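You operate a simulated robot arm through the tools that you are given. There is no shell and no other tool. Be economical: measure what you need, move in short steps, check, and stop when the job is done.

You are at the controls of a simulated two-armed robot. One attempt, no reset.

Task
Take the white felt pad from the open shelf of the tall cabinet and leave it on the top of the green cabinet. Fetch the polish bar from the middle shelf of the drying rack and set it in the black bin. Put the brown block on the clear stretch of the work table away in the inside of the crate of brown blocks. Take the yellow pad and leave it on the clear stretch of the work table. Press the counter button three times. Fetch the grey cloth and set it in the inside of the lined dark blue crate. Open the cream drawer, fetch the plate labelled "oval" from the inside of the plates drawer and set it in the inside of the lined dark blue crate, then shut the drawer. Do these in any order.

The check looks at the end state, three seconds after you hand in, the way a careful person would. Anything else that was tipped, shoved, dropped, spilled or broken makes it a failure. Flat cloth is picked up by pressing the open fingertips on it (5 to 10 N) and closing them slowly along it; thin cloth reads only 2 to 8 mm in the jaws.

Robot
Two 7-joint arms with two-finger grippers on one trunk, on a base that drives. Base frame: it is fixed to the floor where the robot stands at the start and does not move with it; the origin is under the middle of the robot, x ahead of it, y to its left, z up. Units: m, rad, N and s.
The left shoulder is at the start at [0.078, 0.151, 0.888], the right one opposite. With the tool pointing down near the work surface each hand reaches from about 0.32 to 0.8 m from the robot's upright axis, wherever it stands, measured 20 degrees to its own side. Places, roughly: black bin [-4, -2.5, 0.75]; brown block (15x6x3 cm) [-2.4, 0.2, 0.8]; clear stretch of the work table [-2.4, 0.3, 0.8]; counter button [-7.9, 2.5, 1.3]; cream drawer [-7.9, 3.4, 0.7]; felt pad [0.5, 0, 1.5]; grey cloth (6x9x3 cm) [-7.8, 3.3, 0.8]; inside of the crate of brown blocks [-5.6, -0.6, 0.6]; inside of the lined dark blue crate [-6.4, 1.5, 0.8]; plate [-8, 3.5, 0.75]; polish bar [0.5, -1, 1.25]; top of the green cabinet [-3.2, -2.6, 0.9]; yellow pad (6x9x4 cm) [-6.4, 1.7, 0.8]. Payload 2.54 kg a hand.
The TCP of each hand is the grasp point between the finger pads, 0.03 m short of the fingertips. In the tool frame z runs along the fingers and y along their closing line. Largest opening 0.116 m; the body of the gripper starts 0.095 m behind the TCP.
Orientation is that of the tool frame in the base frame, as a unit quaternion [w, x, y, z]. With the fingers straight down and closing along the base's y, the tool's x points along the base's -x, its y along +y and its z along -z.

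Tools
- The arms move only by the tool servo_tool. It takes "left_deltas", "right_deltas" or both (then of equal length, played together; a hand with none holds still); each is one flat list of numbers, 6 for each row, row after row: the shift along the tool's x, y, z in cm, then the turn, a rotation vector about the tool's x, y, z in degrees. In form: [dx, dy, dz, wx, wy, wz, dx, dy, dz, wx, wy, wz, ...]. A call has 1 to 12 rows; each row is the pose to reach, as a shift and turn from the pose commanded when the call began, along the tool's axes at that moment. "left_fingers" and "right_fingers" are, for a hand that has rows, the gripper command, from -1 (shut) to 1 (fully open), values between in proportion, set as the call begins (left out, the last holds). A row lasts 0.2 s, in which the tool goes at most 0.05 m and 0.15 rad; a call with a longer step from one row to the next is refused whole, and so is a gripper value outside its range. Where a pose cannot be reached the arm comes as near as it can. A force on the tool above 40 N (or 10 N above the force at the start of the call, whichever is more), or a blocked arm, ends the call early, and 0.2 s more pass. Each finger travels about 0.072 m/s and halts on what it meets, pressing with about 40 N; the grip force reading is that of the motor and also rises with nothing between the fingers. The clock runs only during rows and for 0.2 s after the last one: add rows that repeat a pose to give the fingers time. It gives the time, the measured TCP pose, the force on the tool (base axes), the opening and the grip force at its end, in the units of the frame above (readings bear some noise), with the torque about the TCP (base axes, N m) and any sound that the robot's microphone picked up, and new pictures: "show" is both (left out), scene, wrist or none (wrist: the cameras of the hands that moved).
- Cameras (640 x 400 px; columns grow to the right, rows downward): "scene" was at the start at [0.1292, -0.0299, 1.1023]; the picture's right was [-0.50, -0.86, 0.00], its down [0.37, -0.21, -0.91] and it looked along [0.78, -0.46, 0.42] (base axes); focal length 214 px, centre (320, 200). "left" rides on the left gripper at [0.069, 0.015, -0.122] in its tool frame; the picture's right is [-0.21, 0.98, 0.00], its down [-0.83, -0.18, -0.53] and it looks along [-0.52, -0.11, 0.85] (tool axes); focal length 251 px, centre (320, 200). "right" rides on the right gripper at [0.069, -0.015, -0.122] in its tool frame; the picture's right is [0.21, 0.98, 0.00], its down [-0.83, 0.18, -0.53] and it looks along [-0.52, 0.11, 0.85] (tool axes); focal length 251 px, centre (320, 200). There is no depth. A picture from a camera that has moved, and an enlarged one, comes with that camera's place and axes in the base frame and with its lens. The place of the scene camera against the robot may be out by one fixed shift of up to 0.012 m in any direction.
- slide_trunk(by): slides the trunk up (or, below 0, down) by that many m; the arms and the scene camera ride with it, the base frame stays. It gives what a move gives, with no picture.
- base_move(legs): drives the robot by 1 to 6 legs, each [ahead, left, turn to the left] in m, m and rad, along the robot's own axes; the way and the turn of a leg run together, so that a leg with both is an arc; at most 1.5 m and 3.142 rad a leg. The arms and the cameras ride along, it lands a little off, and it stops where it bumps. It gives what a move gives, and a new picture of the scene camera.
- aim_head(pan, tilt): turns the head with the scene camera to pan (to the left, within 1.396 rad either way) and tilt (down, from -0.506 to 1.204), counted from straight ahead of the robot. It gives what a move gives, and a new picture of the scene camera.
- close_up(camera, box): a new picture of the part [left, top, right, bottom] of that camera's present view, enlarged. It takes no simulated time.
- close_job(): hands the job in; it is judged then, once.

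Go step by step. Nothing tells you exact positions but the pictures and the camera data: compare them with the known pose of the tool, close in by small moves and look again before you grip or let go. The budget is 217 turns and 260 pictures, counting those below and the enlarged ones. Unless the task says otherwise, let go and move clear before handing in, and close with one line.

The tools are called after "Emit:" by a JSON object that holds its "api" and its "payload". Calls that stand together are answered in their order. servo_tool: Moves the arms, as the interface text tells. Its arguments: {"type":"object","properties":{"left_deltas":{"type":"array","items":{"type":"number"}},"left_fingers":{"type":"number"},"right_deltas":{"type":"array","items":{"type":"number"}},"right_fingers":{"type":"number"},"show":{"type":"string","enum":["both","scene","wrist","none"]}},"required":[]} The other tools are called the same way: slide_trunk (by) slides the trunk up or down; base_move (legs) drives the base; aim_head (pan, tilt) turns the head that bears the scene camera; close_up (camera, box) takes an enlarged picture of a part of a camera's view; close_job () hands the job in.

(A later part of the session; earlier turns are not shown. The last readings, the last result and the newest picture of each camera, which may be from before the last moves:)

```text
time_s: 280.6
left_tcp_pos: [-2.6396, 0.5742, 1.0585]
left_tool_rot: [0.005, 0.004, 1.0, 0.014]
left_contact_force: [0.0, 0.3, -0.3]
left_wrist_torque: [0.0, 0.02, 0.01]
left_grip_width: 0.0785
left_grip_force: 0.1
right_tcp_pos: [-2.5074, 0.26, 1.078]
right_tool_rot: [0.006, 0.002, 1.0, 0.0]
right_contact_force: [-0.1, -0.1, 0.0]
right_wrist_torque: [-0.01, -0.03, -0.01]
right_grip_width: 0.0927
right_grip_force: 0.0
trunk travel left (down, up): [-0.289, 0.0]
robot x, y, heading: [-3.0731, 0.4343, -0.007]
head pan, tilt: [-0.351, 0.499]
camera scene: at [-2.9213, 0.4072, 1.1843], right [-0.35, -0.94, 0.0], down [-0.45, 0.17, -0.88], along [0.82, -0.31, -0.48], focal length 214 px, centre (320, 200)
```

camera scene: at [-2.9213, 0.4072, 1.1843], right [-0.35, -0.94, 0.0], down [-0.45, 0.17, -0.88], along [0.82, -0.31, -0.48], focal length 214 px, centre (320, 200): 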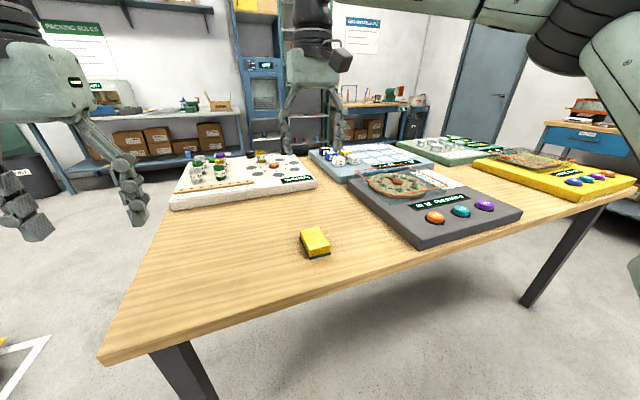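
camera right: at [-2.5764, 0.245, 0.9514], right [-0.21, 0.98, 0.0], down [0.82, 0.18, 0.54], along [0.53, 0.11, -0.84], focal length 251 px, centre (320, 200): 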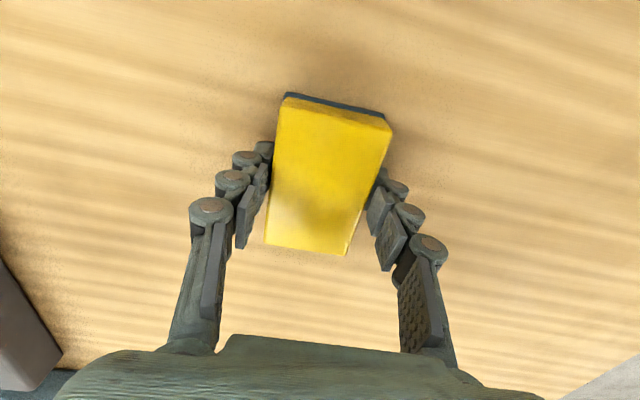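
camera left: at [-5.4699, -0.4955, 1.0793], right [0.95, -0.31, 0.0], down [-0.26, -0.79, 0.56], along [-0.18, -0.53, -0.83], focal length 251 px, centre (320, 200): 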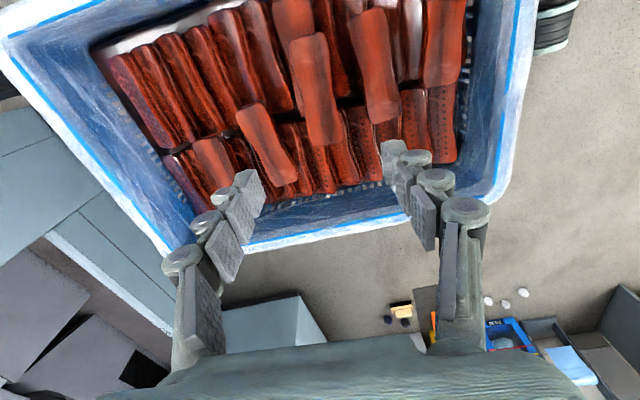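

Yellow pad is on the clear stretch. Now to the far area: back out and drive around to (−3.8, 2.9), facing −x.

Emit:
{"api": "servo_tool", "payload": {"right_deltas": [4, 0, 0, 0, 0, 0, 8, -3, 0, 0, 0, 0, 12, -6, 0, 0, 0, 0], "show": "none"}}

Emit:
{"api": "base_move", "payload": {"legs": [[-0.7, 0, 0], [0, 0, 1.578], [1.4, 0, 0], [1.1, 0, 0], [0, 0, 1.571]]}}

Emit:
{"api": "aim_head", "payload": {"pan": 0, "tilt": 0.2}}

```text
time_s: 281.4
left_tcp_pos: [-2.6406, 0.5743, 1.0574]
left_tool_rot: [0.006, 0.005, 1.0, 0.014]
left_contact_force: [-0.6, -0.1, 0.2]
left_wrist_torque: [0.02, -0.04, -0.02]
left_grip_width: 0.0779
left_grip_force: 0.1
right_tcp_pos: [-2.6265, 0.203, 1.0746]
right_tool_rot: [0.007, 0.002, 1.0, 0.0]
right_contact_force: [-0.8, -0.3, 0.0]
right_wrist_torque: [0.0, -0.01, 0.06]
right_grip_width: 0.0925
right_grip_force: 0.1
trunk travel left (down, up): [-0.289, 0.0]
robot x, y, heading: [-3.073, 0.4338, -0.009]
head pan, tilt: [-0.351, 0.499]
```

```text
time_s: 304.9
left_tcp_pos: [-4.0943, 2.8248, 1.0572]
left_tool_rot: [0.014, 1.0, -0.017, -0.006]
left_contact_force: [0.2, -0.5, 1.1]
left_wrist_torque: [0.0, 0.01, 0.03]
left_grip_width: 0.0784
left_grip_force: 0.2
right_tcp_pos: [-4.1015, 3.1949, 1.0741]
right_tool_rot: [0.0, 1.0, -0.014, -0.007]
right_contact_force: [-0.5, 0.2, 0.4]
right_wrist_torque: [0.03, 0.0, -0.01]
right_grip_width: 0.0925
right_grip_force: 0.1
trunk travel left (down, up): [-0.289, 0.0]
robot x, y, heading: [-3.6548, 2.9528, 3.112]
head pan, tilt: [-0.351, 0.499]
camera scene: at [-3.8093, 2.9962, 1.1844], right [0.37, 0.93, 0.0], down [0.44, -0.18, -0.88], along [-0.81, 0.33, -0.48], focal length 214 px, centre (320, 200)
```

scene: 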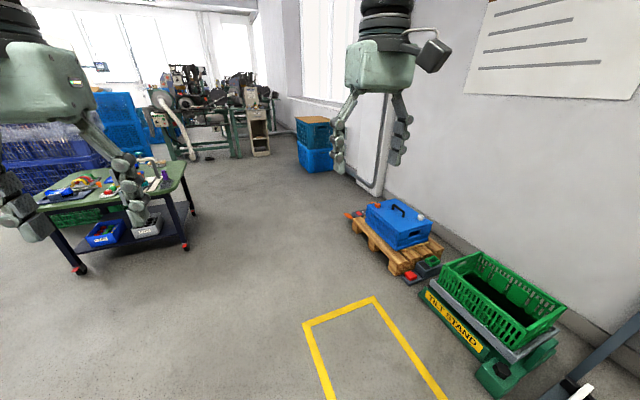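

```text
time_s: 305.7
left_tcp_pos: [-4.0949, 2.8252, 1.0575]
left_tool_rot: [0.015, 1.0, -0.018, -0.007]
left_contact_force: [0.6, -0.8, 0.2]
left_wrist_torque: [-0.03, -0.01, 0.01]
left_grip_width: 0.0784
left_grip_force: 0.1
right_tcp_pos: [-4.1021, 3.1946, 1.0737]
right_tool_rot: [0.0, 1.0, -0.015, -0.006]
right_contact_force: [0.1, -0.2, 0.6]
right_wrist_torque: [0.02, 0.01, -0.01]
right_grip_width: 0.0927
right_grip_force: 0.1
trunk travel left (down, up): [-0.289, 0.0]
robot x, y, heading: [-3.6592, 2.956, 3.109]
head pan, tilt: [0.0, 0.201]
camera scene: at [-3.818, 2.9654, 1.212], right [0.03, 1.0, 0.0], down [0.2, -0.01, -0.98], along [-0.98, 0.03, -0.2], focal length 214 px, centre (320, 200)
```

scene: 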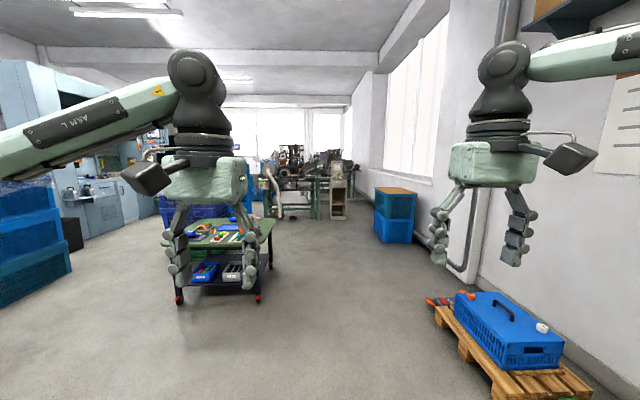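

The machine bench with a cream drawer cabinet is straight ahead at x≈−8. Driving along y≈3.1 between cart and wall.

Emit:
{"api": "base_move", "payload": {"legs": [[0, -0.16, 0.03], [1.4, 0, 0], [1.2, 0, 0]]}}

Emit:
{"api": "close_up", "payload": {"camera": "scene", "box": [200, 80, 480, 280]}}

```text
time_s: 320.0
left_tcp_pos: [-6.6575, 2.9443, 1.0569]
left_tool_rot: [0.014, 1.0, 0.003, -0.005]
left_contact_force: [0.5, -0.4, 0.6]
left_wrist_torque: [0.01, 0.05, 0.03]
left_grip_width: 0.0785
left_grip_force: 0.0
right_tcp_pos: [-6.6777, 3.3138, 1.0753]
right_tool_rot: [0.001, 1.0, 0.005, -0.006]
right_contact_force: [0.5, 0.9, 0.0]
right_wrist_torque: [0.01, -0.01, 0.0]
right_grip_width: 0.0928
right_grip_force: 0.0
trunk travel left (down, up): [-0.289, 0.0]
robot x, y, heading: [-6.2244, 3.095, -3.13]
head pan, tilt: [0.0, 0.201]
camera scene: at [-6.3859, 3.0963, 1.212], right [-0.01, 1.0, 0.0], down [0.2, 0.0, -0.98], along [-0.98, -0.01, -0.2], focal length 214 px, centre (320, 200)
```

scene: 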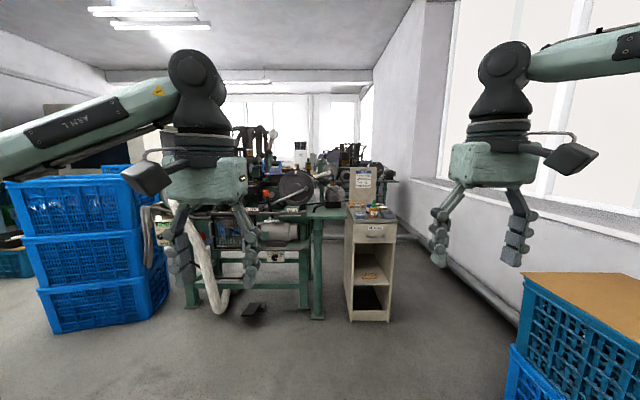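

```text
2.00 times, centred on (340, 180) of scene
camera zoom: at [-6.3859, 3.0963, 1.212], right [-0.01, 1.0, 0.0], down [0.2, 0.0, -0.98], along [-0.98, -0.01, -0.2], focal length 429 px, centre (280, 240)
```

zoom: 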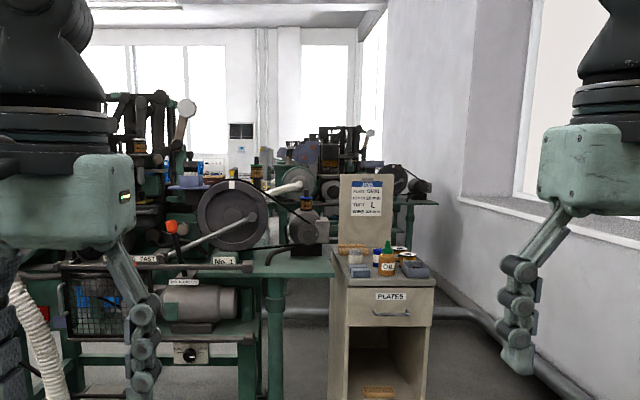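

The cream "PLATES" drawer cabinet is at about (−7.8, 3.45), with items on top. Moving closer.

Emit:
{"api": "base_move", "payload": {"legs": [[0.75, -0.1, -0.01]]}}

Emit:
{"api": "aim_head", "payload": {"pan": 0, "tilt": 0.45}}

Emit:
{"api": "close_up", "payload": {"camera": "scene", "box": [270, 100, 510, 250]}}

```text
time_s: 324.2
left_tcp_pos: [-7.4257, 3.0402, 1.057]
left_tool_rot: [0.014, 1.0, 0.0, -0.005]
left_contact_force: [-0.1, -0.2, -0.1]
left_wrist_torque: [-0.02, -0.01, 0.01]
left_grip_width: 0.0784
left_grip_force: 0.0
right_tcp_pos: [-7.4456, 3.4109, 1.0747]
right_tool_rot: [0.0, 1.0, 0.003, -0.006]
right_contact_force: [-0.2, 0.8, 0.4]
right_wrist_torque: [0.01, -0.01, 0.01]
right_grip_width: 0.0928
right_grip_force: 0.1
trunk travel left (down, up): [-0.289, 0.0]
robot x, y, heading: [-6.9925, 3.1864, -3.133]
head pan, tilt: [0.0, 0.201]
camera scene: at [-7.1538, 3.1913, 1.212], right [0.0, 1.0, 0.0], down [0.2, 0.0, -0.98], along [-0.98, 0.0, -0.2], focal length 214 px, centre (320, 200)
```

scene: 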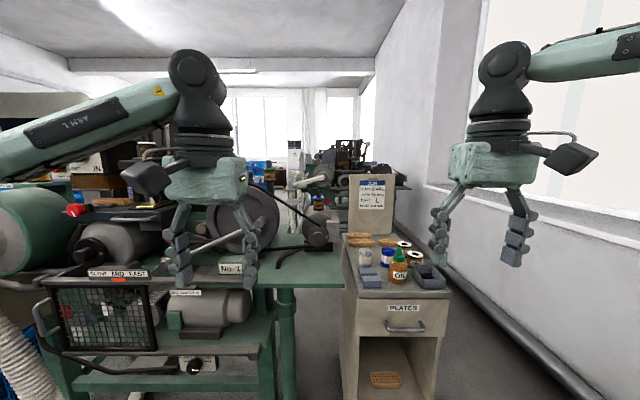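

```text
time_s: 325.0
left_tcp_pos: [-7.426, 3.0417, 1.057]
left_tool_rot: [0.014, 1.0, 0.0, -0.006]
left_contact_force: [-0.2, -0.3, -0.2]
left_wrist_torque: [0.02, 0.03, 0.02]
left_grip_width: 0.0783
left_grip_force: 0.1
right_tcp_pos: [-7.4451, 3.411, 1.0752]
right_tool_rot: [0.0, 1.0, 0.002, -0.007]
right_contact_force: [-1.4, 0.5, -0.2]
right_wrist_torque: [0.0, -0.02, 0.01]
right_grip_width: 0.0929
right_grip_force: 0.1
trunk travel left (down, up): [-0.289, 0.0]
robot x, y, heading: [-6.9943, 3.187, -3.139]
head pan, tilt: [0.0, 0.45]
camera scene: at [-7.1523, 3.1913, 1.1889], right [0.0, 1.0, 0.0], down [0.43, 0.0, -0.9], along [-0.9, 0.0, -0.43], focal length 214 px, centre (320, 200)
```

scene: 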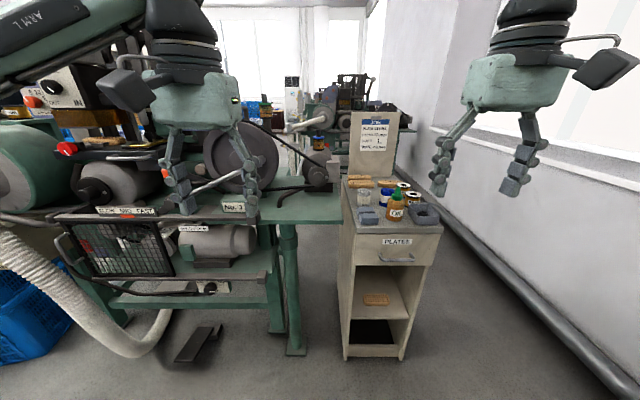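

```text
2.67 times, centred on (390, 175) of scene
camera zoom: at [-7.1523, 3.1913, 1.1889], right [0.0, 1.0, 0.0], down [0.43, 0.0, -0.9], along [-0.9, 0.0, -0.43], focal length 572 px, centre (133, 267)
```

zoom: 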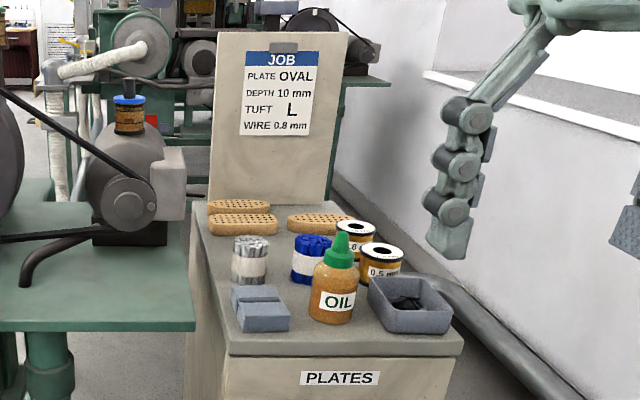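

The grey folded cloth is at front-left on the cabinet top (≈ −7.85, 3.37), next to an oil bottle; the job card says plate OVAL. Let me look left to find the counter button.

Emit:
{"api": "aim_head", "payload": {"pan": 0.7, "tilt": 0.0}}

```text
time_s: 326.1
left_tcp_pos: [-7.4255, 3.0404, 1.0572]
left_tool_rot: [0.014, 1.0, 0.0, -0.006]
left_contact_force: [-0.3, 0.4, -0.7]
left_wrist_torque: [-0.01, 0.02, -0.03]
left_grip_width: 0.0785
left_grip_force: 0.1
right_tcp_pos: [-7.4428, 3.4115, 1.0753]
right_tool_rot: [0.0, 1.0, 0.003, -0.007]
right_contact_force: [-0.8, -0.4, -1.1]
right_wrist_torque: [-0.02, -0.01, 0.01]
right_grip_width: 0.0927
right_grip_force: 0.1
trunk travel left (down, up): [-0.289, 0.0]
robot x, y, heading: [-6.9905, 3.1871, -3.138]
head pan, tilt: [0.7, 0.0]
camera scene: at [-7.1291, 3.1335, 1.2305], right [-0.65, 0.76, 0.0], down [0.0, 0.0, -1.0], along [-0.76, -0.65, 0.0], focal length 214 px, centre (320, 200)
```

scene: 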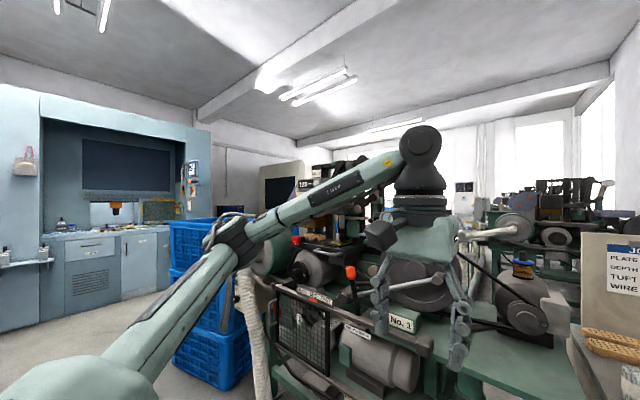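

Emit:
{"api": "base_move", "payload": {"legs": [[0, 0.55, 0]]}}

Emit:
{"api": "aim_head", "payload": {"pan": 0, "tilt": 0.1}}

```text
time_s: 331.7
left_tcp_pos: [-7.4228, 2.5005, 1.0571]
left_tool_rot: [0.014, 1.0, 0.001, -0.006]
left_contact_force: [0.0, -0.1, 0.1]
left_wrist_torque: [-0.01, 0.03, -0.01]
left_grip_width: 0.0783
left_grip_force: 0.1
right_tcp_pos: [-7.4423, 2.8713, 1.0742]
right_tool_rot: [0.0, 1.0, 0.004, -0.007]
right_contact_force: [0.3, 0.7, 0.0]
right_wrist_torque: [0.01, 0.02, -0.02]
right_grip_width: 0.093
right_grip_force: 0.0
trunk travel left (down, up): [-0.289, 0.0]
robot x, y, heading: [-6.9894, 2.6469, -3.134]
head pan, tilt: [0.7, 0.0]
camera scene: at [-7.1268, 2.5938, 1.2305], right [-0.65, 0.76, 0.0], down [0.0, 0.0, -1.0], along [-0.76, -0.65, 0.0], focal length 214 px, centre (320, 200)
```

scene: 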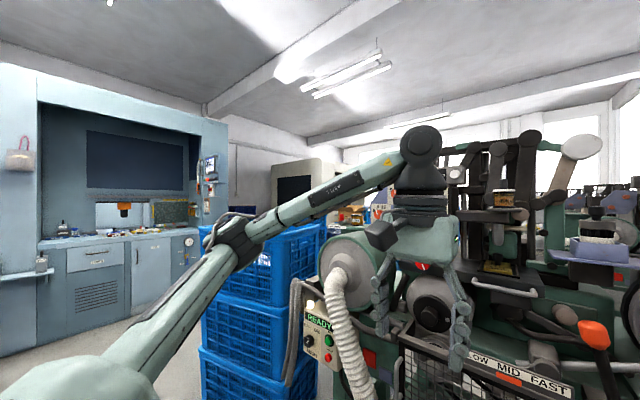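

```text
time_s: 332.8
left_tcp_pos: [-7.4222, 2.4999, 1.0566]
left_tool_rot: [0.015, 1.0, 0.002, -0.007]
left_contact_force: [0.0, -0.1, -0.6]
left_wrist_torque: [0.03, -0.02, 0.04]
left_grip_width: 0.0785
left_grip_force: 0.1
right_tcp_pos: [-7.4425, 2.8703, 1.0742]
right_tool_rot: [0.0, 1.0, 0.003, -0.007]
right_contact_force: [1.0, 1.5, 0.1]
right_wrist_torque: [-0.02, -0.01, 0.04]
right_grip_width: 0.0928
right_grip_force: 0.1
trunk travel left (down, up): [-0.289, 0.0]
robot x, y, heading: [-6.9893, 2.6462, -3.133]
head pan, tilt: [0.0, 0.099]
camera scene: at [-7.1502, 2.6517, 1.2214], right [-0.01, 1.0, 0.0], down [0.1, 0.0, -1.0], along [-0.99, -0.01, -0.1], focal length 214 px, centre (320, 200)
```

scene: 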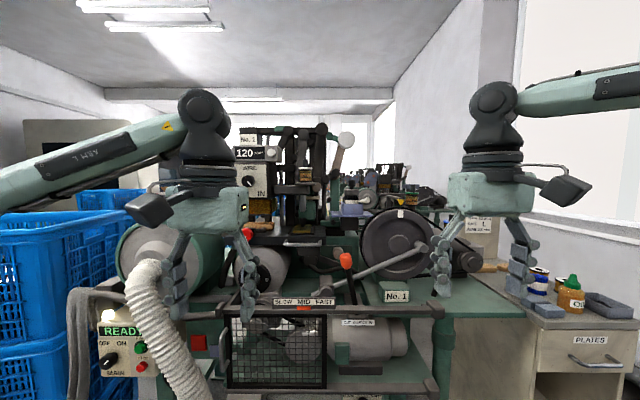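

Emit:
{"api": "close_up", "payload": {"camera": "scene", "box": [220, 125, 316, 205]}}

```text
5.00 times, centred on (268, 165) of scene
camera zoom: at [-7.1502, 2.6517, 1.2214], right [-0.01, 1.0, 0.0], down [0.1, 0.0, -1.0], along [-0.99, -0.01, -0.1], focal length 1072 px, centre (580, 375)
```

zoom: 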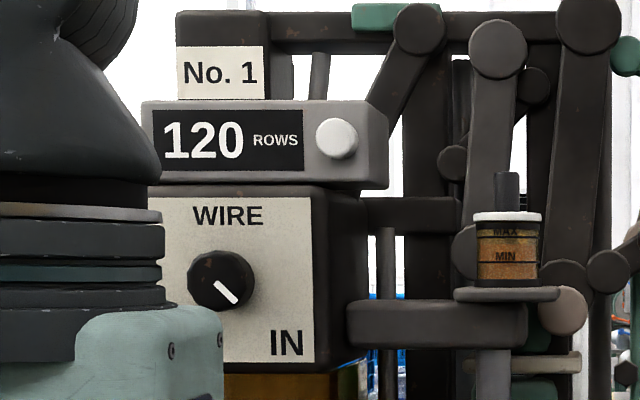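

The counter ("120 ROWS") has a white push-button at about (−7.9, 2.476, 1.31). I'll close the left fingers and bring the hand horizontal in front of it.

Emit:
{"api": "servo_tool", "payload": {"left_deltas": [0, 0, -4, 0, -8, 0, 0, 0.5, -8, 0, -16, 0, 0, 1, -12, 0, -24, 0, 0, 1.5, -16, 0, -32, 0, 0, 2, -20, 0, -40, 0, -2, 2.4, -23, 0, -48, 0, -4, 2.4, -25, 0, -56, 0, -7, 2.4, -25.4, 0, -64, 0, -10, 2.4, -25.4, 0, -72, 0, -13, 2.4, -25.4, 0, -80, 0, -15, 2.4, -25.4, 0, -88, 0, -15, 2.4, -25.4, 0, -90, 0], "left_fingers": -1, "show": "both"}}

```text
time_s: 335.4
left_tcp_pos: [-7.5669, 2.4842, 1.3148]
left_tool_rot: [-0.011, -0.702, 0.009, 0.712]
left_contact_force: [0.4, -1.0, 0.5]
left_wrist_torque: [0.01, -0.01, 0.0]
left_grip_width: 0.0
left_grip_force: 28.1
right_tcp_pos: [-7.4424, 2.8708, 1.0735]
right_tool_rot: [0.0, 1.0, 0.004, -0.006]
right_contact_force: [0.0, 0.0, 0.2]
right_wrist_torque: [-0.03, 0.01, 0.01]
right_grip_width: 0.0926
right_grip_force: 0.0
trunk travel left (down, up): [-0.289, 0.0]
robot x, y, heading: [-6.9907, 2.6446, -3.14]
head pan, tilt: [0.0, 0.099]
camera scene: at [-7.1502, 2.6517, 1.2215], right [-0.01, 1.0, 0.0], down [0.1, 0.0, -1.0], along [-1.0, -0.01, -0.1], focal length 214 px, centre (320, 200)
camera left: at [-7.4482, 2.4687, 1.2443], right [0.01, -0.97, 0.24], down [0.54, 0.21, 0.81], along [-0.84, 0.13, 0.53], focal length 251 px, centre (320, 200)
```

scene: 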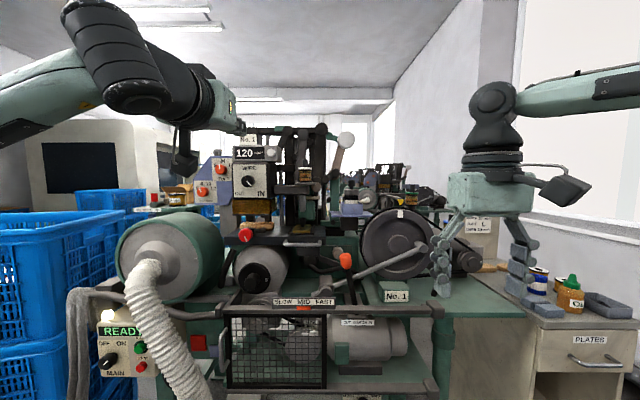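
left: 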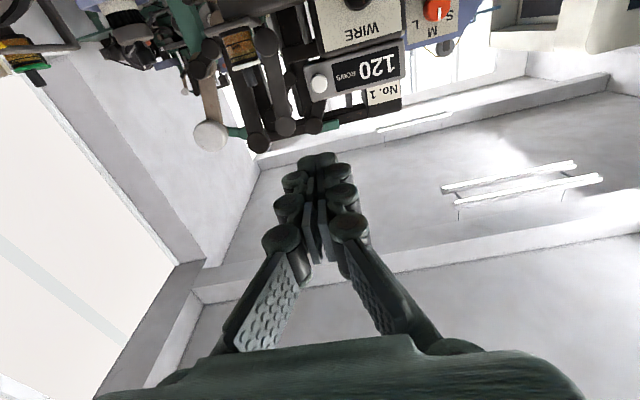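

Triangulated button: (−7.875, 2.482, 1.306). Approaching to about 3 cm short.

Emit:
{"api": "servo_tool", "payload": {"left_deltas": [0.9, 0.2, 4, 0, 0, 0, 0.9, 0.2, 8, 0, 0, 0, 0.9, 0.2, 12, 0, 0, 0, 0.9, 0.2, 16, 0, 0, 0, 0.9, 0.2, 20, 0, 0, 0, 0.9, 0.2, 24, 0, 0, 0, 0.9, 0.2, 24, 0, 0, 0], "show": "wrist"}}

Emit:
{"api": "close_up", "payload": {"camera": "scene", "box": [210, 125, 306, 205]}}

```text
time_s: 337.0
left_tcp_pos: [-7.8094, 2.4791, 1.308]
left_tool_rot: [-0.01, -0.703, 0.009, 0.711]
left_contact_force: [1.0, -0.5, -1.0]
left_wrist_torque: [0.01, -0.03, -0.01]
left_grip_width: 0.0002
left_grip_force: 28.8
right_tcp_pos: [-7.4419, 2.8702, 1.0746]
right_tool_rot: [0.0, 1.0, 0.004, -0.008]
right_contact_force: [0.5, 0.9, -0.1]
right_wrist_torque: [-0.01, 0.01, -0.01]
right_grip_width: 0.0928
right_grip_force: 0.0
trunk travel left (down, up): [-0.289, 0.0]
robot x, y, heading: [-6.9909, 2.6496, -3.134]
head pan, tilt: [0.0, 0.099]
camera left: at [-7.6896, 2.4642, 1.2381], right [0.01, -0.97, 0.24], down [0.54, 0.21, 0.81], along [-0.84, 0.13, 0.53], focal length 251 px, centre (320, 200)
```

left: 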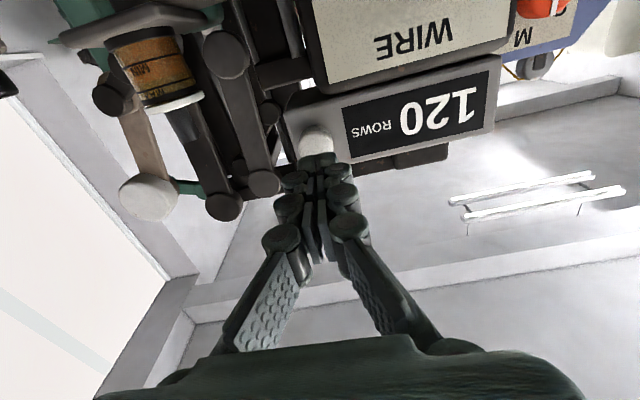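

```text
5.00 times, centred on (258, 165) of scene
camera zoom: at [-7.15, 2.6516, 1.2215], right [-0.01, 1.0, 0.0], down [0.1, 0.0, -1.0], along [-1.0, -0.01, -0.1], focal length 1072 px, centre (630, 375)
```

zoom: 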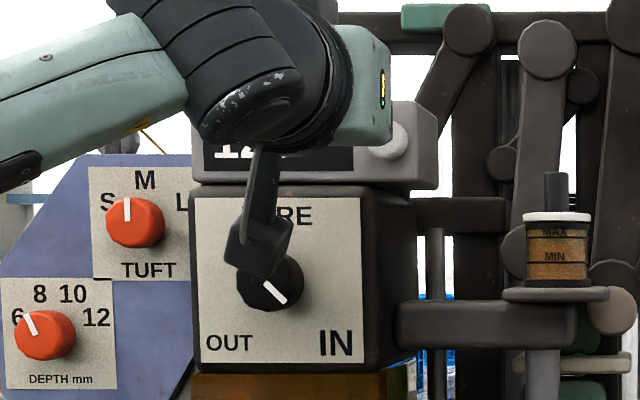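

Emit:
{"api": "servo_tool", "payload": {"left_deltas": [0.4, -0.3, 0.5, 0, 0, 0, 0.4, -0.3, 1, 0, 0, 0, 0.4, -0.3, 1.5, 0, 0, 0, 0.4, -0.3, 2, 0, 0, 0, 0.4, -0.3, 2.4, 0, 0, 0], "show": "wrist"}}

```text
time_s: 338.2
left_tcp_pos: [-7.834, 2.4842, 1.3027]
left_tool_rot: [-0.01, -0.703, 0.009, 0.711]
left_contact_force: [0.5, 0.0, 0.1]
left_wrist_torque: [-0.02, -0.02, 0.02]
left_grip_width: 0.0001
left_grip_force: 28.1
right_tcp_pos: [-7.4418, 2.8701, 1.0736]
right_tool_rot: [0.0, 1.0, 0.004, -0.007]
right_contact_force: [-1.1, 0.1, 0.0]
right_wrist_torque: [-0.01, -0.01, 0.02]
right_grip_width: 0.0927
right_grip_force: 0.1
trunk travel left (down, up): [-0.289, 0.0]
robot x, y, heading: [-6.9896, 2.6489, -3.133]
head pan, tilt: [0.0, 0.099]
camera left: at [-7.7135, 2.4683, 1.2333], right [0.0, -0.97, 0.24], down [0.54, 0.21, 0.81], along [-0.84, 0.13, 0.53], focal length 251 px, centre (320, 200)
```

left: 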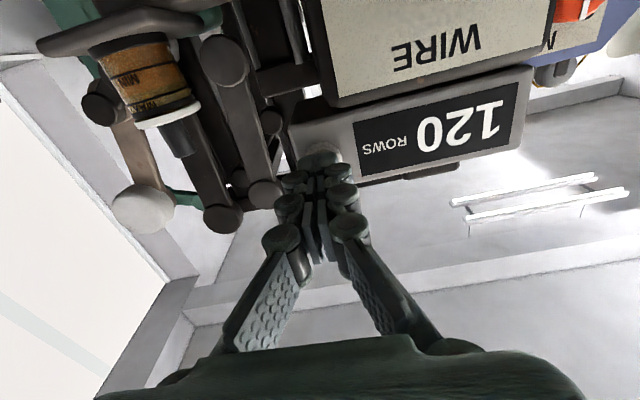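

Emit:
{"api": "servo_tool", "payload": {"left_deltas": [0, 0, 0.3, 0, 0, 0, 0, 0, 0.6, 0, 0, 0, 0, 0, 0.9, 0, 0, 0, 0, 0, 1.2, 0, 0, 0], "show": "wrist"}}

```text
time_s: 339.4
left_tcp_pos: [-7.8402, 2.4829, 1.3061]
left_tool_rot: [-0.011, -0.703, 0.01, 0.711]
left_contact_force: [25.2, -1.9, -6.5]
left_wrist_torque: [-0.08, -0.26, 0.09]
left_grip_width: 0.0062
left_grip_force: 28.6
right_tcp_pos: [-7.4389, 2.8708, 1.0768]
right_tool_rot: [-0.001, 1.0, 0.005, -0.008]
right_contact_force: [-0.2, 0.3, 0.4]
right_wrist_torque: [0.0, -0.02, -0.01]
right_grip_width: 0.0929
right_grip_force: 0.0
trunk travel left (down, up): [-0.289, 0.0]
robot x, y, heading: [-6.9884, 2.6461, -3.134]
head pan, tilt: [0.0, 0.099]
heard: click
stopped in row 4 (left hand): the force on the tool passed its limit at 41 N (the readings are from after the stop); the commanded pose is now the measured one
camera left: at [-7.7202, 2.4681, 1.2359], right [0.0, -0.97, 0.24], down [0.54, 0.2, 0.81], along [-0.84, 0.13, 0.53], focal length 251 px, centre (320, 200)
```

left: 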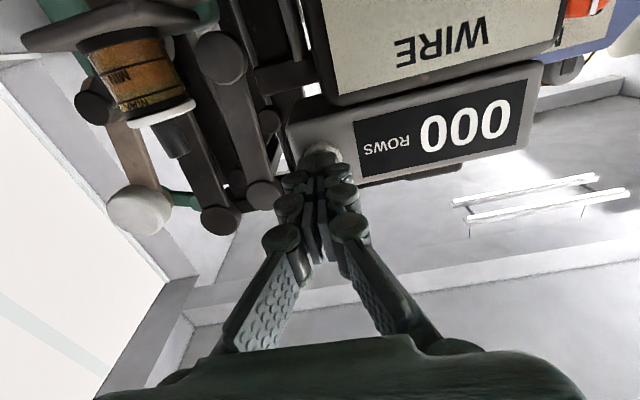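

One click, counter went to 000. Retract, press a second time.

Emit:
{"api": "servo_tool", "payload": {"left_deltas": [0, 0, -0.8, 0, 0, 0, 0, 0, -1.6, 0, 0, 0, 0, 0, -1.6, 0, 0, 0], "show": "none"}}

Emit:
{"api": "servo_tool", "payload": {"left_deltas": [0.2, 0, 0.8, 0, 0, 0, 0.2, 0, 1.2, 0, 0, 0, 0.2, 0, 1.5, 0, 0, 0, 0.2, 0, 1.8, 0, 0, 0, 0.2, 0, 2.1, 0, 0, 0, 0.2, 0, 2.4, 0, 0, 0], "show": "none"}}

```text
time_s: 340.2
left_tcp_pos: [-7.8291, 2.486, 1.3029]
left_tool_rot: [-0.011, -0.704, 0.009, 0.71]
left_contact_force: [0.2, 0.7, -0.3]
left_wrist_torque: [0.04, -0.02, 0.03]
left_grip_width: 0.0
left_grip_force: 28.8
right_tcp_pos: [-7.4421, 2.8706, 1.0751]
right_tool_rot: [0.0, 1.0, 0.005, -0.008]
right_contact_force: [-0.4, 0.3, -0.2]
right_wrist_torque: [0.01, 0.0, 0.03]
right_grip_width: 0.0926
right_grip_force: 0.1
trunk travel left (down, up): [-0.289, 0.0]
robot x, y, heading: [-6.9904, 2.6446, -3.143]
head pan, tilt: [0.0, 0.099]
```

```text
time_s: 341.2
left_tcp_pos: [-7.8408, 2.4841, 1.3019]
left_tool_rot: [-0.011, -0.705, 0.01, 0.709]
left_contact_force: [27.4, -2.2, -7.0]
left_wrist_torque: [0.01, -0.17, 0.11]
left_grip_width: 0.0063
left_grip_force: 28.8
right_tcp_pos: [-7.4391, 2.868, 1.076]
right_tool_rot: [-0.001, 1.0, 0.005, -0.007]
right_contact_force: [0.2, 0.3, 0.8]
right_wrist_torque: [-0.01, 0.01, 0.01]
right_grip_width: 0.0925
right_grip_force: 0.1
trunk travel left (down, up): [-0.289, 0.0]
robot x, y, heading: [-6.9865, 2.6468, -3.137]
head pan, tilt: [0.0, 0.099]
heard: click
stopped in row 4 (left hand): the force on the tool passed its limit at 43 N (the readings are from after the stop); the commanded pose is now the measured one
```

Second click. Retract and press the third time, then withdraw.

Emit:
{"api": "servo_tool", "payload": {"left_deltas": [0, 0, -0.8, 0, 0, 0, 0, 0, -1.6, 0, 0, 0, 0, 0, -1.6, 0, 0, 0], "show": "none"}}

Emit:
{"api": "servo_tool", "payload": {"left_deltas": [0, 0, 0.8, 0, 0, 0, 0, 0, 1.2, 0, 0, 0, 0, 0, 1.5, 0, 0, 0, 0, 0, 1.8, 0, 0, 0, 0, 0, 2.1, 0, 0, 0, 0, 0, 2.4, 0, 0, 0], "show": "none"}}

Emit:
{"api": "servo_tool", "payload": {"left_deltas": [0, 0, -1, 0, 0, 0, 0, 0, -4, 0, 0, 0, 0, 0, -8, 0, 0, 0, 0, 0, -12, 0, 0, 0, 0, 0, -16, 0, 0, 0, 0, 0, -20, 0, 0, 0], "show": "wrist"}}

```text
time_s: 342.0
left_tcp_pos: [-7.8293, 2.4842, 1.2982]
left_tool_rot: [-0.009, -0.706, 0.01, 0.708]
left_contact_force: [0.5, -0.5, -0.9]
left_wrist_torque: [0.0, -0.04, 0.0]
left_grip_width: 0.0001
left_grip_force: 28.7
right_tcp_pos: [-7.4405, 2.8684, 1.0753]
right_tool_rot: [0.0, 1.0, 0.005, -0.007]
right_contact_force: [0.5, 0.5, 0.2]
right_wrist_torque: [0.03, 0.0, 0.04]
right_grip_width: 0.0929
right_grip_force: 0.0
trunk travel left (down, up): [-0.289, 0.0]
robot x, y, heading: [-6.9883, 2.6478, -3.133]
head pan, tilt: [0.0, 0.099]
```

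```text
time_s: 343.0
left_tcp_pos: [-7.8406, 2.4852, 1.2996]
left_tool_rot: [-0.01, -0.706, 0.01, 0.708]
left_contact_force: [27.6, -2.5, -7.3]
left_wrist_torque: [0.03, -0.04, 0.15]
left_grip_width: 0.0058
left_grip_force: 28.6
right_tcp_pos: [-7.4376, 2.8679, 1.0761]
right_tool_rot: [-0.001, 1.0, 0.006, -0.009]
right_contact_force: [-0.7, 0.4, 0.6]
right_wrist_torque: [-0.02, -0.01, 0.01]
right_grip_width: 0.0928
right_grip_force: 0.0
trunk travel left (down, up): [-0.289, 0.0]
robot x, y, heading: [-6.9865, 2.6473, -3.136]
head pan, tilt: [0.0, 0.099]
heard: click
stopped in row 5 (left hand): the force on the tool passed its limit at 44 N (the readings are from after the stop); the commanded pose is now the measured one
```

```text
time_s: 344.4
left_tcp_pos: [-7.6427, 2.4822, 1.2945]
left_tool_rot: [0.01, 0.707, -0.011, -0.707]
left_contact_force: [1.1, 0.5, -0.1]
left_wrist_torque: [-0.02, -0.03, -0.01]
left_grip_width: 0.0
left_grip_force: 28.7
right_tcp_pos: [-7.4404, 2.8705, 1.0745]
right_tool_rot: [-0.001, 1.0, 0.005, -0.008]
right_contact_force: [0.0, -0.1, 0.7]
right_wrist_torque: [0.04, 0.02, 0.01]
right_grip_width: 0.0927
right_grip_force: 0.1
trunk travel left (down, up): [-0.289, 0.0]
robot x, y, heading: [-6.988, 2.6461, -3.137]
head pan, tilt: [0.0, 0.099]
camera left: at [-7.5218, 2.4666, 1.2258], right [0.0, -0.97, 0.24], down [0.53, 0.2, 0.82], along [-0.85, 0.13, 0.52], focal length 251 px, centre (320, 200)
```

left: 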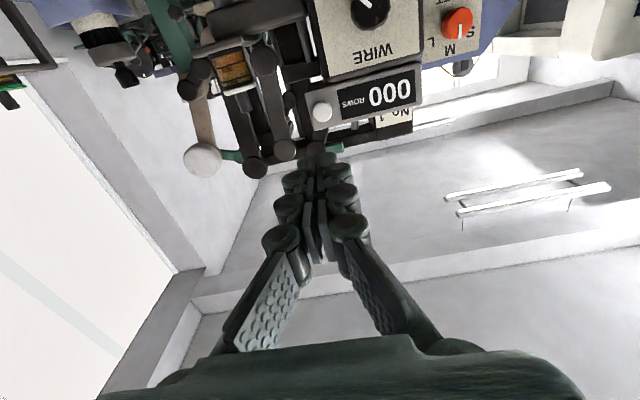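

Three clicks, counter reads 000. Now back to the cabinet: restore the left hand to vertical and strafe right in front of the drawer.

Emit:
{"api": "servo_tool", "payload": {"left_deltas": [0, 0, -2, 0, 8.5, 0, 1, 0, -4, 0, 17, 0, 2, 0, -6, 0, 25.5, 0, 3, 0, -8, 0, 34, 0, 4, 0, -10, 0, 42.5, 0, 5, 0, -12, 0, 51, 0, 6, 0, -14, 0, 59.5, 0, 7, 0, -16, 0, 68, 0, 8, 0, -18, 0, 76.5, 0, 8, 0, -20, 0, 85, 0, 8, 0, -20, 0, 90, 0], "left_fingers": 1, "show": "none"}}

Emit:
{"api": "base_move", "payload": {"legs": [[0, -0.6, 0]]}}

Emit:
{"api": "aim_head", "payload": {"pan": -0.1, "tilt": 0.45}}

```text
time_s: 346.8
left_tcp_pos: [-7.4472, 2.4835, 1.2149]
left_tool_rot: [0.014, 1.0, 0.0, 0.002]
left_contact_force: [0.4, 0.5, -0.1]
left_wrist_torque: [0.01, -0.02, -0.01]
left_grip_width: 0.1164
left_grip_force: 0.0
right_tcp_pos: [-7.4421, 2.8703, 1.0738]
right_tool_rot: [0.0, 1.0, 0.004, -0.006]
right_contact_force: [0.4, 1.0, -0.5]
right_wrist_torque: [0.02, -0.01, 0.02]
right_grip_width: 0.0928
right_grip_force: 0.1
trunk travel left (down, up): [-0.289, 0.0]
robot x, y, heading: [-6.9881, 2.6515, -3.133]
head pan, tilt: [0.0, 0.099]
```

```text
time_s: 353.0
left_tcp_pos: [-7.4517, 3.0755, 1.2158]
left_tool_rot: [0.014, 1.0, 0.0, 0.001]
left_contact_force: [-0.8, -0.1, 0.0]
left_wrist_torque: [-0.01, -0.02, 0.0]
left_grip_width: 0.116
left_grip_force: 0.1
right_tcp_pos: [-7.4464, 3.4616, 1.0742]
right_tool_rot: [0.0, 1.0, 0.004, -0.008]
right_contact_force: [0.0, -0.3, -0.6]
right_wrist_torque: [-0.02, 0.02, 0.04]
right_grip_width: 0.0928
right_grip_force: 0.0
trunk travel left (down, up): [-0.289, 0.0]
robot x, y, heading: [-6.9933, 3.2402, -3.135]
head pan, tilt: [0.0, 0.099]
camera scene: at [-7.1528, 3.2434, 1.2214], right [-0.01, 1.0, 0.0], down [0.1, 0.0, -1.0], along [-0.99, -0.01, -0.1], focal length 214 px, centre (320, 200)
```

scene: 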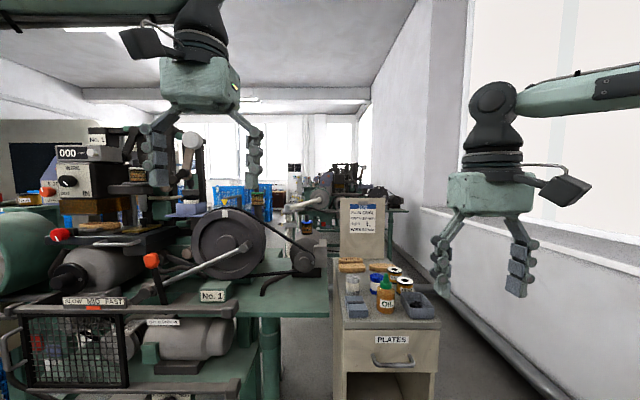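

```text
time_s: 353.8
left_tcp_pos: [-7.4516, 3.0758, 1.2163]
left_tool_rot: [0.014, 1.0, 0.0, 0.001]
left_contact_force: [-0.7, -0.1, 0.0]
left_wrist_torque: [-0.01, -0.02, 0.02]
left_grip_width: 0.116
left_grip_force: 0.0
right_tcp_pos: [-7.4457, 3.4615, 1.0739]
right_tool_rot: [-0.001, 1.0, 0.004, -0.007]
right_contact_force: [0.0, 0.8, 0.3]
right_wrist_torque: [0.0, 0.0, 0.01]
right_grip_width: 0.0928
right_grip_force: 0.0
trunk travel left (down, up): [-0.289, 0.0]
robot x, y, heading: [-6.9936, 3.2324, -3.135]
head pan, tilt: [-0.099, 0.45]
camera scene: at [-7.1523, 3.2524, 1.1889], right [0.09, 1.0, 0.0], down [0.43, -0.04, -0.9], along [-0.9, 0.08, -0.43], focal length 214 px, centre (320, 200)
```

scene: 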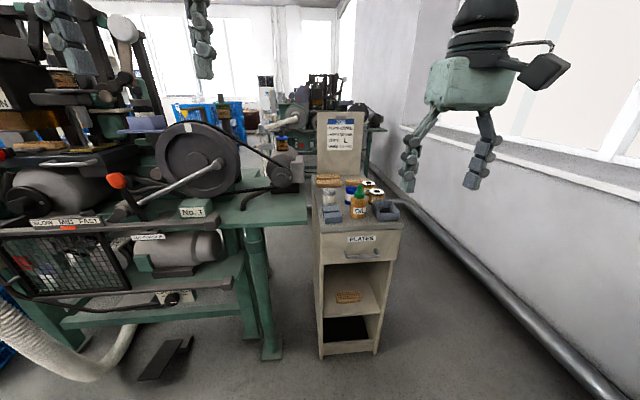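

Handle estimate: (−7.79, 3.473, 0.63), horizontal bar. Lower the trunk and shape the right hand: pointing forward with fingers closing vertically.

Emit:
{"api": "slide_trunk", "payload": {"by": -0.25}}

Emit:
{"api": "servo_tool", "payload": {"right_deltas": [0.5, 0, 0, 0, -8, 0, 1, 0, 0, 0, -16, 0, 1.5, 0, 0, 0, -24, 0, 2, 0, 0, 0, -32, 0, 2.5, 0, 0, 0, -40, 0, 3, 0, 0, 0, -48, 0, 3.5, 0, 0, 0, -56, 0, 4, 0, 0, 0, -64, 0, 4.5, 0, 0, 0, -72, 0, 5, 0, 0, 0, -80, 0, 5, 0, 0, 0, -88, 0, 5, 0, 0, 0, -90, 0], "show": "none"}}

Emit:
{"api": "servo_tool", "payload": {"right_deltas": [0, 0, 0, 0, 0, 8, 0, 0, 0, 0, 0, 16, 0, 0, 0, 0, 0, 24, 0, 0, 0, 0, 0, 32, 0, 0, 0, 0, 0, 40, 0, 0, 0, 0, 0, 48, 0, 0, 0, 0, 0, 56, 0, 0, 0, 0, 0, 64, 0, 0, 0, 0, 0, 72, 0, 0, 0, 0, 0, 80, 0, 0, 0, 0, 0, 88, 0, 0, 0, 0, 0, 90], "show": "both"}}

```text
time_s: 356.4
left_tcp_pos: [-7.4523, 3.0757, 0.9656]
left_tool_rot: [0.013, 1.0, 0.0, 0.0]
left_contact_force: [0.0, 0.0, 1.5]
left_wrist_torque: [-0.01, 0.0, 0.01]
left_grip_width: 0.116
left_grip_force: 0.0
right_tcp_pos: [-7.4461, 3.4624, 0.8247]
right_tool_rot: [0.001, 1.0, 0.004, -0.008]
right_contact_force: [-0.2, 0.7, -0.1]
right_wrist_torque: [-0.03, 0.03, 0.0]
right_grip_width: 0.0928
right_grip_force: 0.2
trunk travel left (down, up): [-0.039, 0.25]
robot x, y, heading: [-6.9906, 3.2378, -3.137]
head pan, tilt: [-0.099, 0.45]
```

```text
time_s: 359.0
left_tcp_pos: [-7.4516, 3.0748, 0.9651]
left_tool_rot: [0.014, 1.0, 0.0, 0.001]
left_contact_force: [-0.7, 1.1, -0.1]
left_wrist_torque: [-0.01, -0.02, -0.01]
left_grip_width: 0.116
left_grip_force: 0.1
right_tcp_pos: [-7.5203, 3.5062, 0.9302]
right_tool_rot: [-0.003, -0.702, -0.003, 0.712]
right_contact_force: [-0.2, 0.4, -0.8]
right_wrist_torque: [0.02, 0.03, 0.03]
right_grip_width: 0.0927
right_grip_force: 0.1
right hand out of reach, approached as far as the arm can: row 6, 7, 8, 9, 10, 11, 12
trunk travel left (down, up): [-0.039, 0.25]
robot x, y, heading: [-6.9949, 3.2377, -3.134]
head pan, tilt: [-0.099, 0.45]
```

```text
time_s: 361.6
left_tcp_pos: [-7.4518, 3.0758, 0.9651]
left_tool_rot: [0.014, 1.0, 0.0, 0.0]
left_contact_force: [0.4, 0.9, 0.5]
left_wrist_torque: [0.01, -0.02, 0.01]
left_grip_width: 0.1161
left_grip_force: 0.0
right_tcp_pos: [-7.5249, 3.509, 0.9275]
right_tool_rot: [0.506, 0.499, -0.495, -0.501]
right_contact_force: [0.5, -0.4, 0.2]
right_wrist_torque: [-0.01, 0.0, 0.01]
right_grip_width: 0.093
right_grip_force: 0.0
trunk travel left (down, up): [-0.039, 0.25]
robot x, y, heading: [-6.9944, 3.2376, -3.135]
head pan, tilt: [-0.099, 0.45]
camera scene: at [-7.1523, 3.2524, 0.9388], right [0.09, 1.0, 0.0], down [0.43, -0.04, -0.9], along [-0.9, 0.08, -0.44], focal length 214 px, centre (320, 200)
camera right: at [-7.4022, 3.4413, 0.9104], right [0.01, -0.21, 0.98], down [0.53, 0.83, 0.17], along [-0.85, 0.51, 0.13], focal length 251 px, centre (320, 200)
```

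scene: 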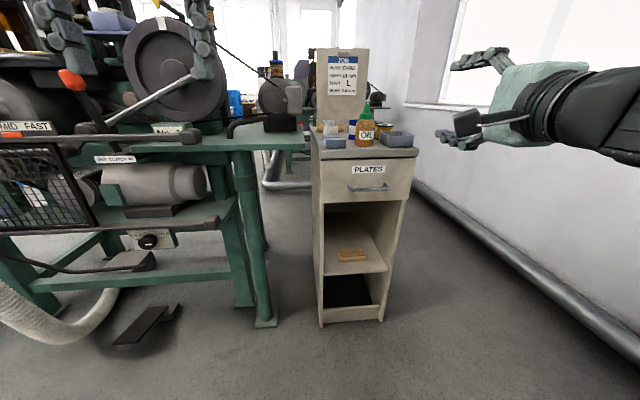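
right: 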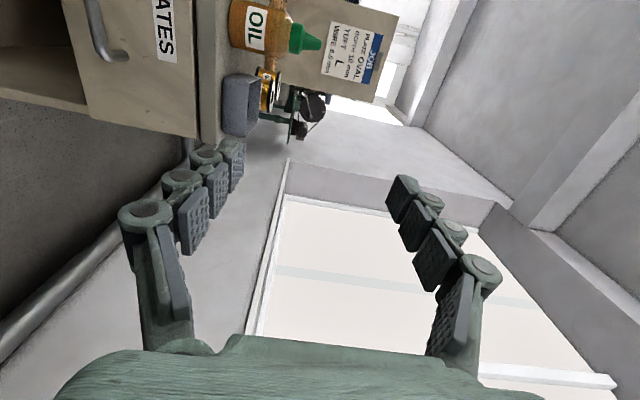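

Two views give the handle at (−7.73, 3.455, 0.692). Moving the hand in front of it.

Emit:
{"api": "servo_tool", "payload": {"right_deltas": [0.9, -4, 0.5, 0, 0, 0, 1.8, -8, 1, 0, 0, 0, 2.7, -12, 1.5, 0, 0, 0, 3.6, -16, 2, 0, 0, 0, 4.5, -20, 3, 0, 0, 0, 5.4, -23.7, 5, 0, 0, 0, 5.4, -23.7, 8, 0, 0, 0, 5.4, -23.7, 8, 0, 0, 0], "right_fingers": 0.4, "show": "both"}}

```text
time_s: 363.4
left_tcp_pos: [-7.4521, 3.0754, 0.9659]
left_tool_rot: [0.014, 1.0, 0.0, 0.0]
left_contact_force: [0.5, 0.6, 1.4]
left_wrist_torque: [0.0, -0.01, -0.03]
left_grip_width: 0.1159
left_grip_force: 0.1
right_tcp_pos: [-7.5427, 3.5455, 0.8255]
right_tool_rot: [-0.499, -0.501, 0.498, 0.502]
right_contact_force: [0.1, 0.0, -0.4]
right_wrist_torque: [-0.01, 0.01, 0.0]
right_grip_width: 0.0813
right_grip_force: 0.0
right hand out of reach, approached as far as the arm can: row 1, 2, 3, 4, 5, 6, 7, 8
trunk travel left (down, up): [-0.039, 0.25]
robot x, y, heading: [-6.9947, 3.2413, -3.135]
head pan, tilt: [-0.099, 0.45]
camera scene: at [-7.1524, 3.2525, 0.9388], right [0.09, 1.0, 0.0], down [0.43, -0.04, -0.9], along [-0.9, 0.08, -0.44], focal length 214 px, centre (320, 200)
camera right: at [-7.4207, 3.4763, 0.8101], right [0.0, -0.22, 0.98], down [0.54, 0.82, 0.19], along [-0.84, 0.52, 0.12], focal length 251 px, centre (320, 200)
```

scene: 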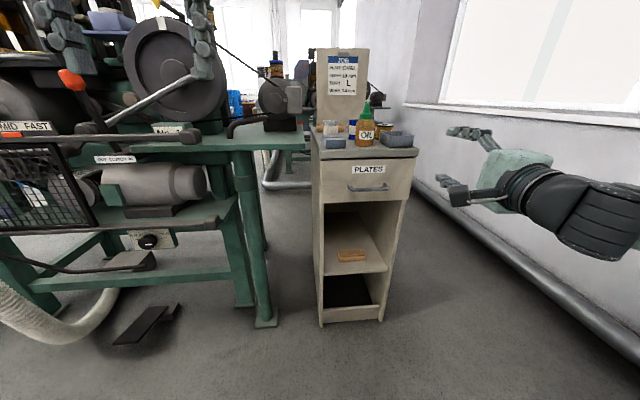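
right: 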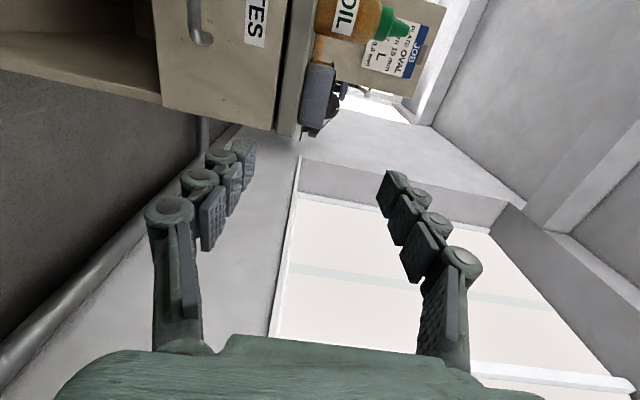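

The arm is too cramped for a horizontal reach here. Backing the base 0.12 m so the arm can stretch, then retrying.

Emit:
{"api": "base_move", "payload": {"legs": [[-0.12, 0, 0]]}}

Emit:
{"api": "servo_tool", "payload": {"right_deltas": [1.5, -3, 3, 0, 0, 0, 3, -6, 6, 0, 0, 0, 4.5, -9, 9, 0, 0, 0, 6, -11, 12, 0, 0, 0, 7.5, -13, 15, 0, 0, 0, 9, -13.5, 18, 0, 0, 0, 9, -13.5, 20, 0, 0, 0, 9, -13.5, 20, 0, 0, 0], "show": "wrist"}}

```text
time_s: 364.6
left_tcp_pos: [-7.3328, 3.0758, 0.9654]
left_tool_rot: [0.014, 1.0, 0.001, 0.001]
left_contact_force: [-0.8, -0.6, -0.7]
left_wrist_torque: [-0.03, 0.0, -0.02]
left_grip_width: 0.116
left_grip_force: 0.1
right_tcp_pos: [-7.4221, 3.5461, 0.8252]
right_tool_rot: [-0.499, -0.501, 0.497, 0.503]
right_contact_force: [0.0, -0.2, 0.6]
right_wrist_torque: [0.04, -0.03, -0.01]
right_grip_width: 0.0812
right_grip_force: 0.1
trunk travel left (down, up): [-0.039, 0.25]
robot x, y, heading: [-6.8763, 3.2385, -3.132]
head pan, tilt: [-0.099, 0.45]
camera scene: at [-7.0335, 3.2531, 0.9389], right [0.09, 1.0, 0.0], down [0.43, -0.04, -0.9], along [-0.9, 0.08, -0.44], focal length 214 px, centre (320, 200)
```

scene: 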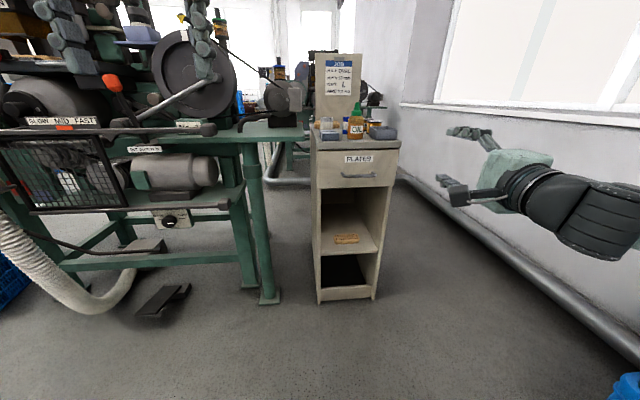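

```text
time_s: 366.4
left_tcp_pos: [-7.3321, 3.0753, 0.9655]
left_tool_rot: [0.015, 1.0, 0.001, 0.001]
left_contact_force: [0.1, -0.1, 0.1]
left_wrist_torque: [-0.04, 0.0, 0.04]
left_grip_width: 0.1161
left_grip_force: 0.0
right_tcp_pos: [-7.6256, 3.4542, 0.6912]
right_tool_rot: [-0.498, -0.502, 0.497, 0.503]
right_contact_force: [-0.8, 0.0, 1.6]
right_wrist_torque: [-0.01, -0.01, 0.03]
right_grip_width: 0.0811
right_grip_force: 0.1
trunk travel left (down, up): [-0.039, 0.25]
robot x, y, heading: [-6.8717, 3.2377, -3.137]
head pan, tilt: [-0.099, 0.45]
camera right: at [-7.5039, 3.3861, 0.6747], right [0.0, -0.22, 0.97], down [0.53, 0.82, 0.19], along [-0.85, 0.52, 0.12], focal length 251 px, centre (320, 200)
```

right: 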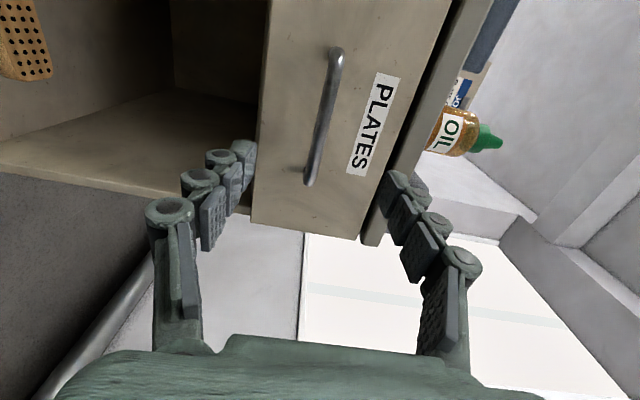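

Handle is centred between the fingers at z≈0.69. Advancing slowly to straddle the bar.

Emit:
{"api": "servo_tool", "payload": {"right_deltas": [0, 0, 2, 0, 0, 0, 0, 0, 4, 0, 0, 0, 0, 0, 6, 0, 0, 0, 0, 0, 7.5, 0, 0, 0, 0, 0, 9, 0, 0, 0], "show": "wrist"}}

```text
time_s: 367.6
left_tcp_pos: [-7.3327, 3.075, 0.9643]
left_tool_rot: [0.014, 1.0, 0.001, 0.001]
left_contact_force: [-0.4, 0.9, 0.0]
left_wrist_torque: [0.0, -0.05, -0.02]
left_grip_width: 0.1162
left_grip_force: 0.0
right_tcp_pos: [-7.7141, 3.4536, 0.691]
right_tool_rot: [-0.499, -0.501, 0.498, 0.502]
right_contact_force: [-1.1, -0.3, 0.5]
right_wrist_torque: [0.01, -0.01, -0.01]
right_grip_width: 0.0812
right_grip_force: 0.1
trunk travel left (down, up): [-0.039, 0.25]
robot x, y, heading: [-6.8788, 3.2405, -3.134]
head pan, tilt: [-0.099, 0.45]
camera right: at [-7.5921, 3.386, 0.6758], right [0.0, -0.22, 0.97], down [0.53, 0.82, 0.19], along [-0.85, 0.52, 0.12], focal length 251 px, centre (320, 200)
```

right: 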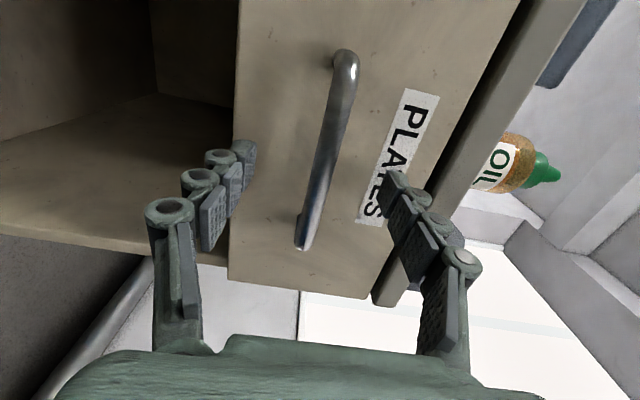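

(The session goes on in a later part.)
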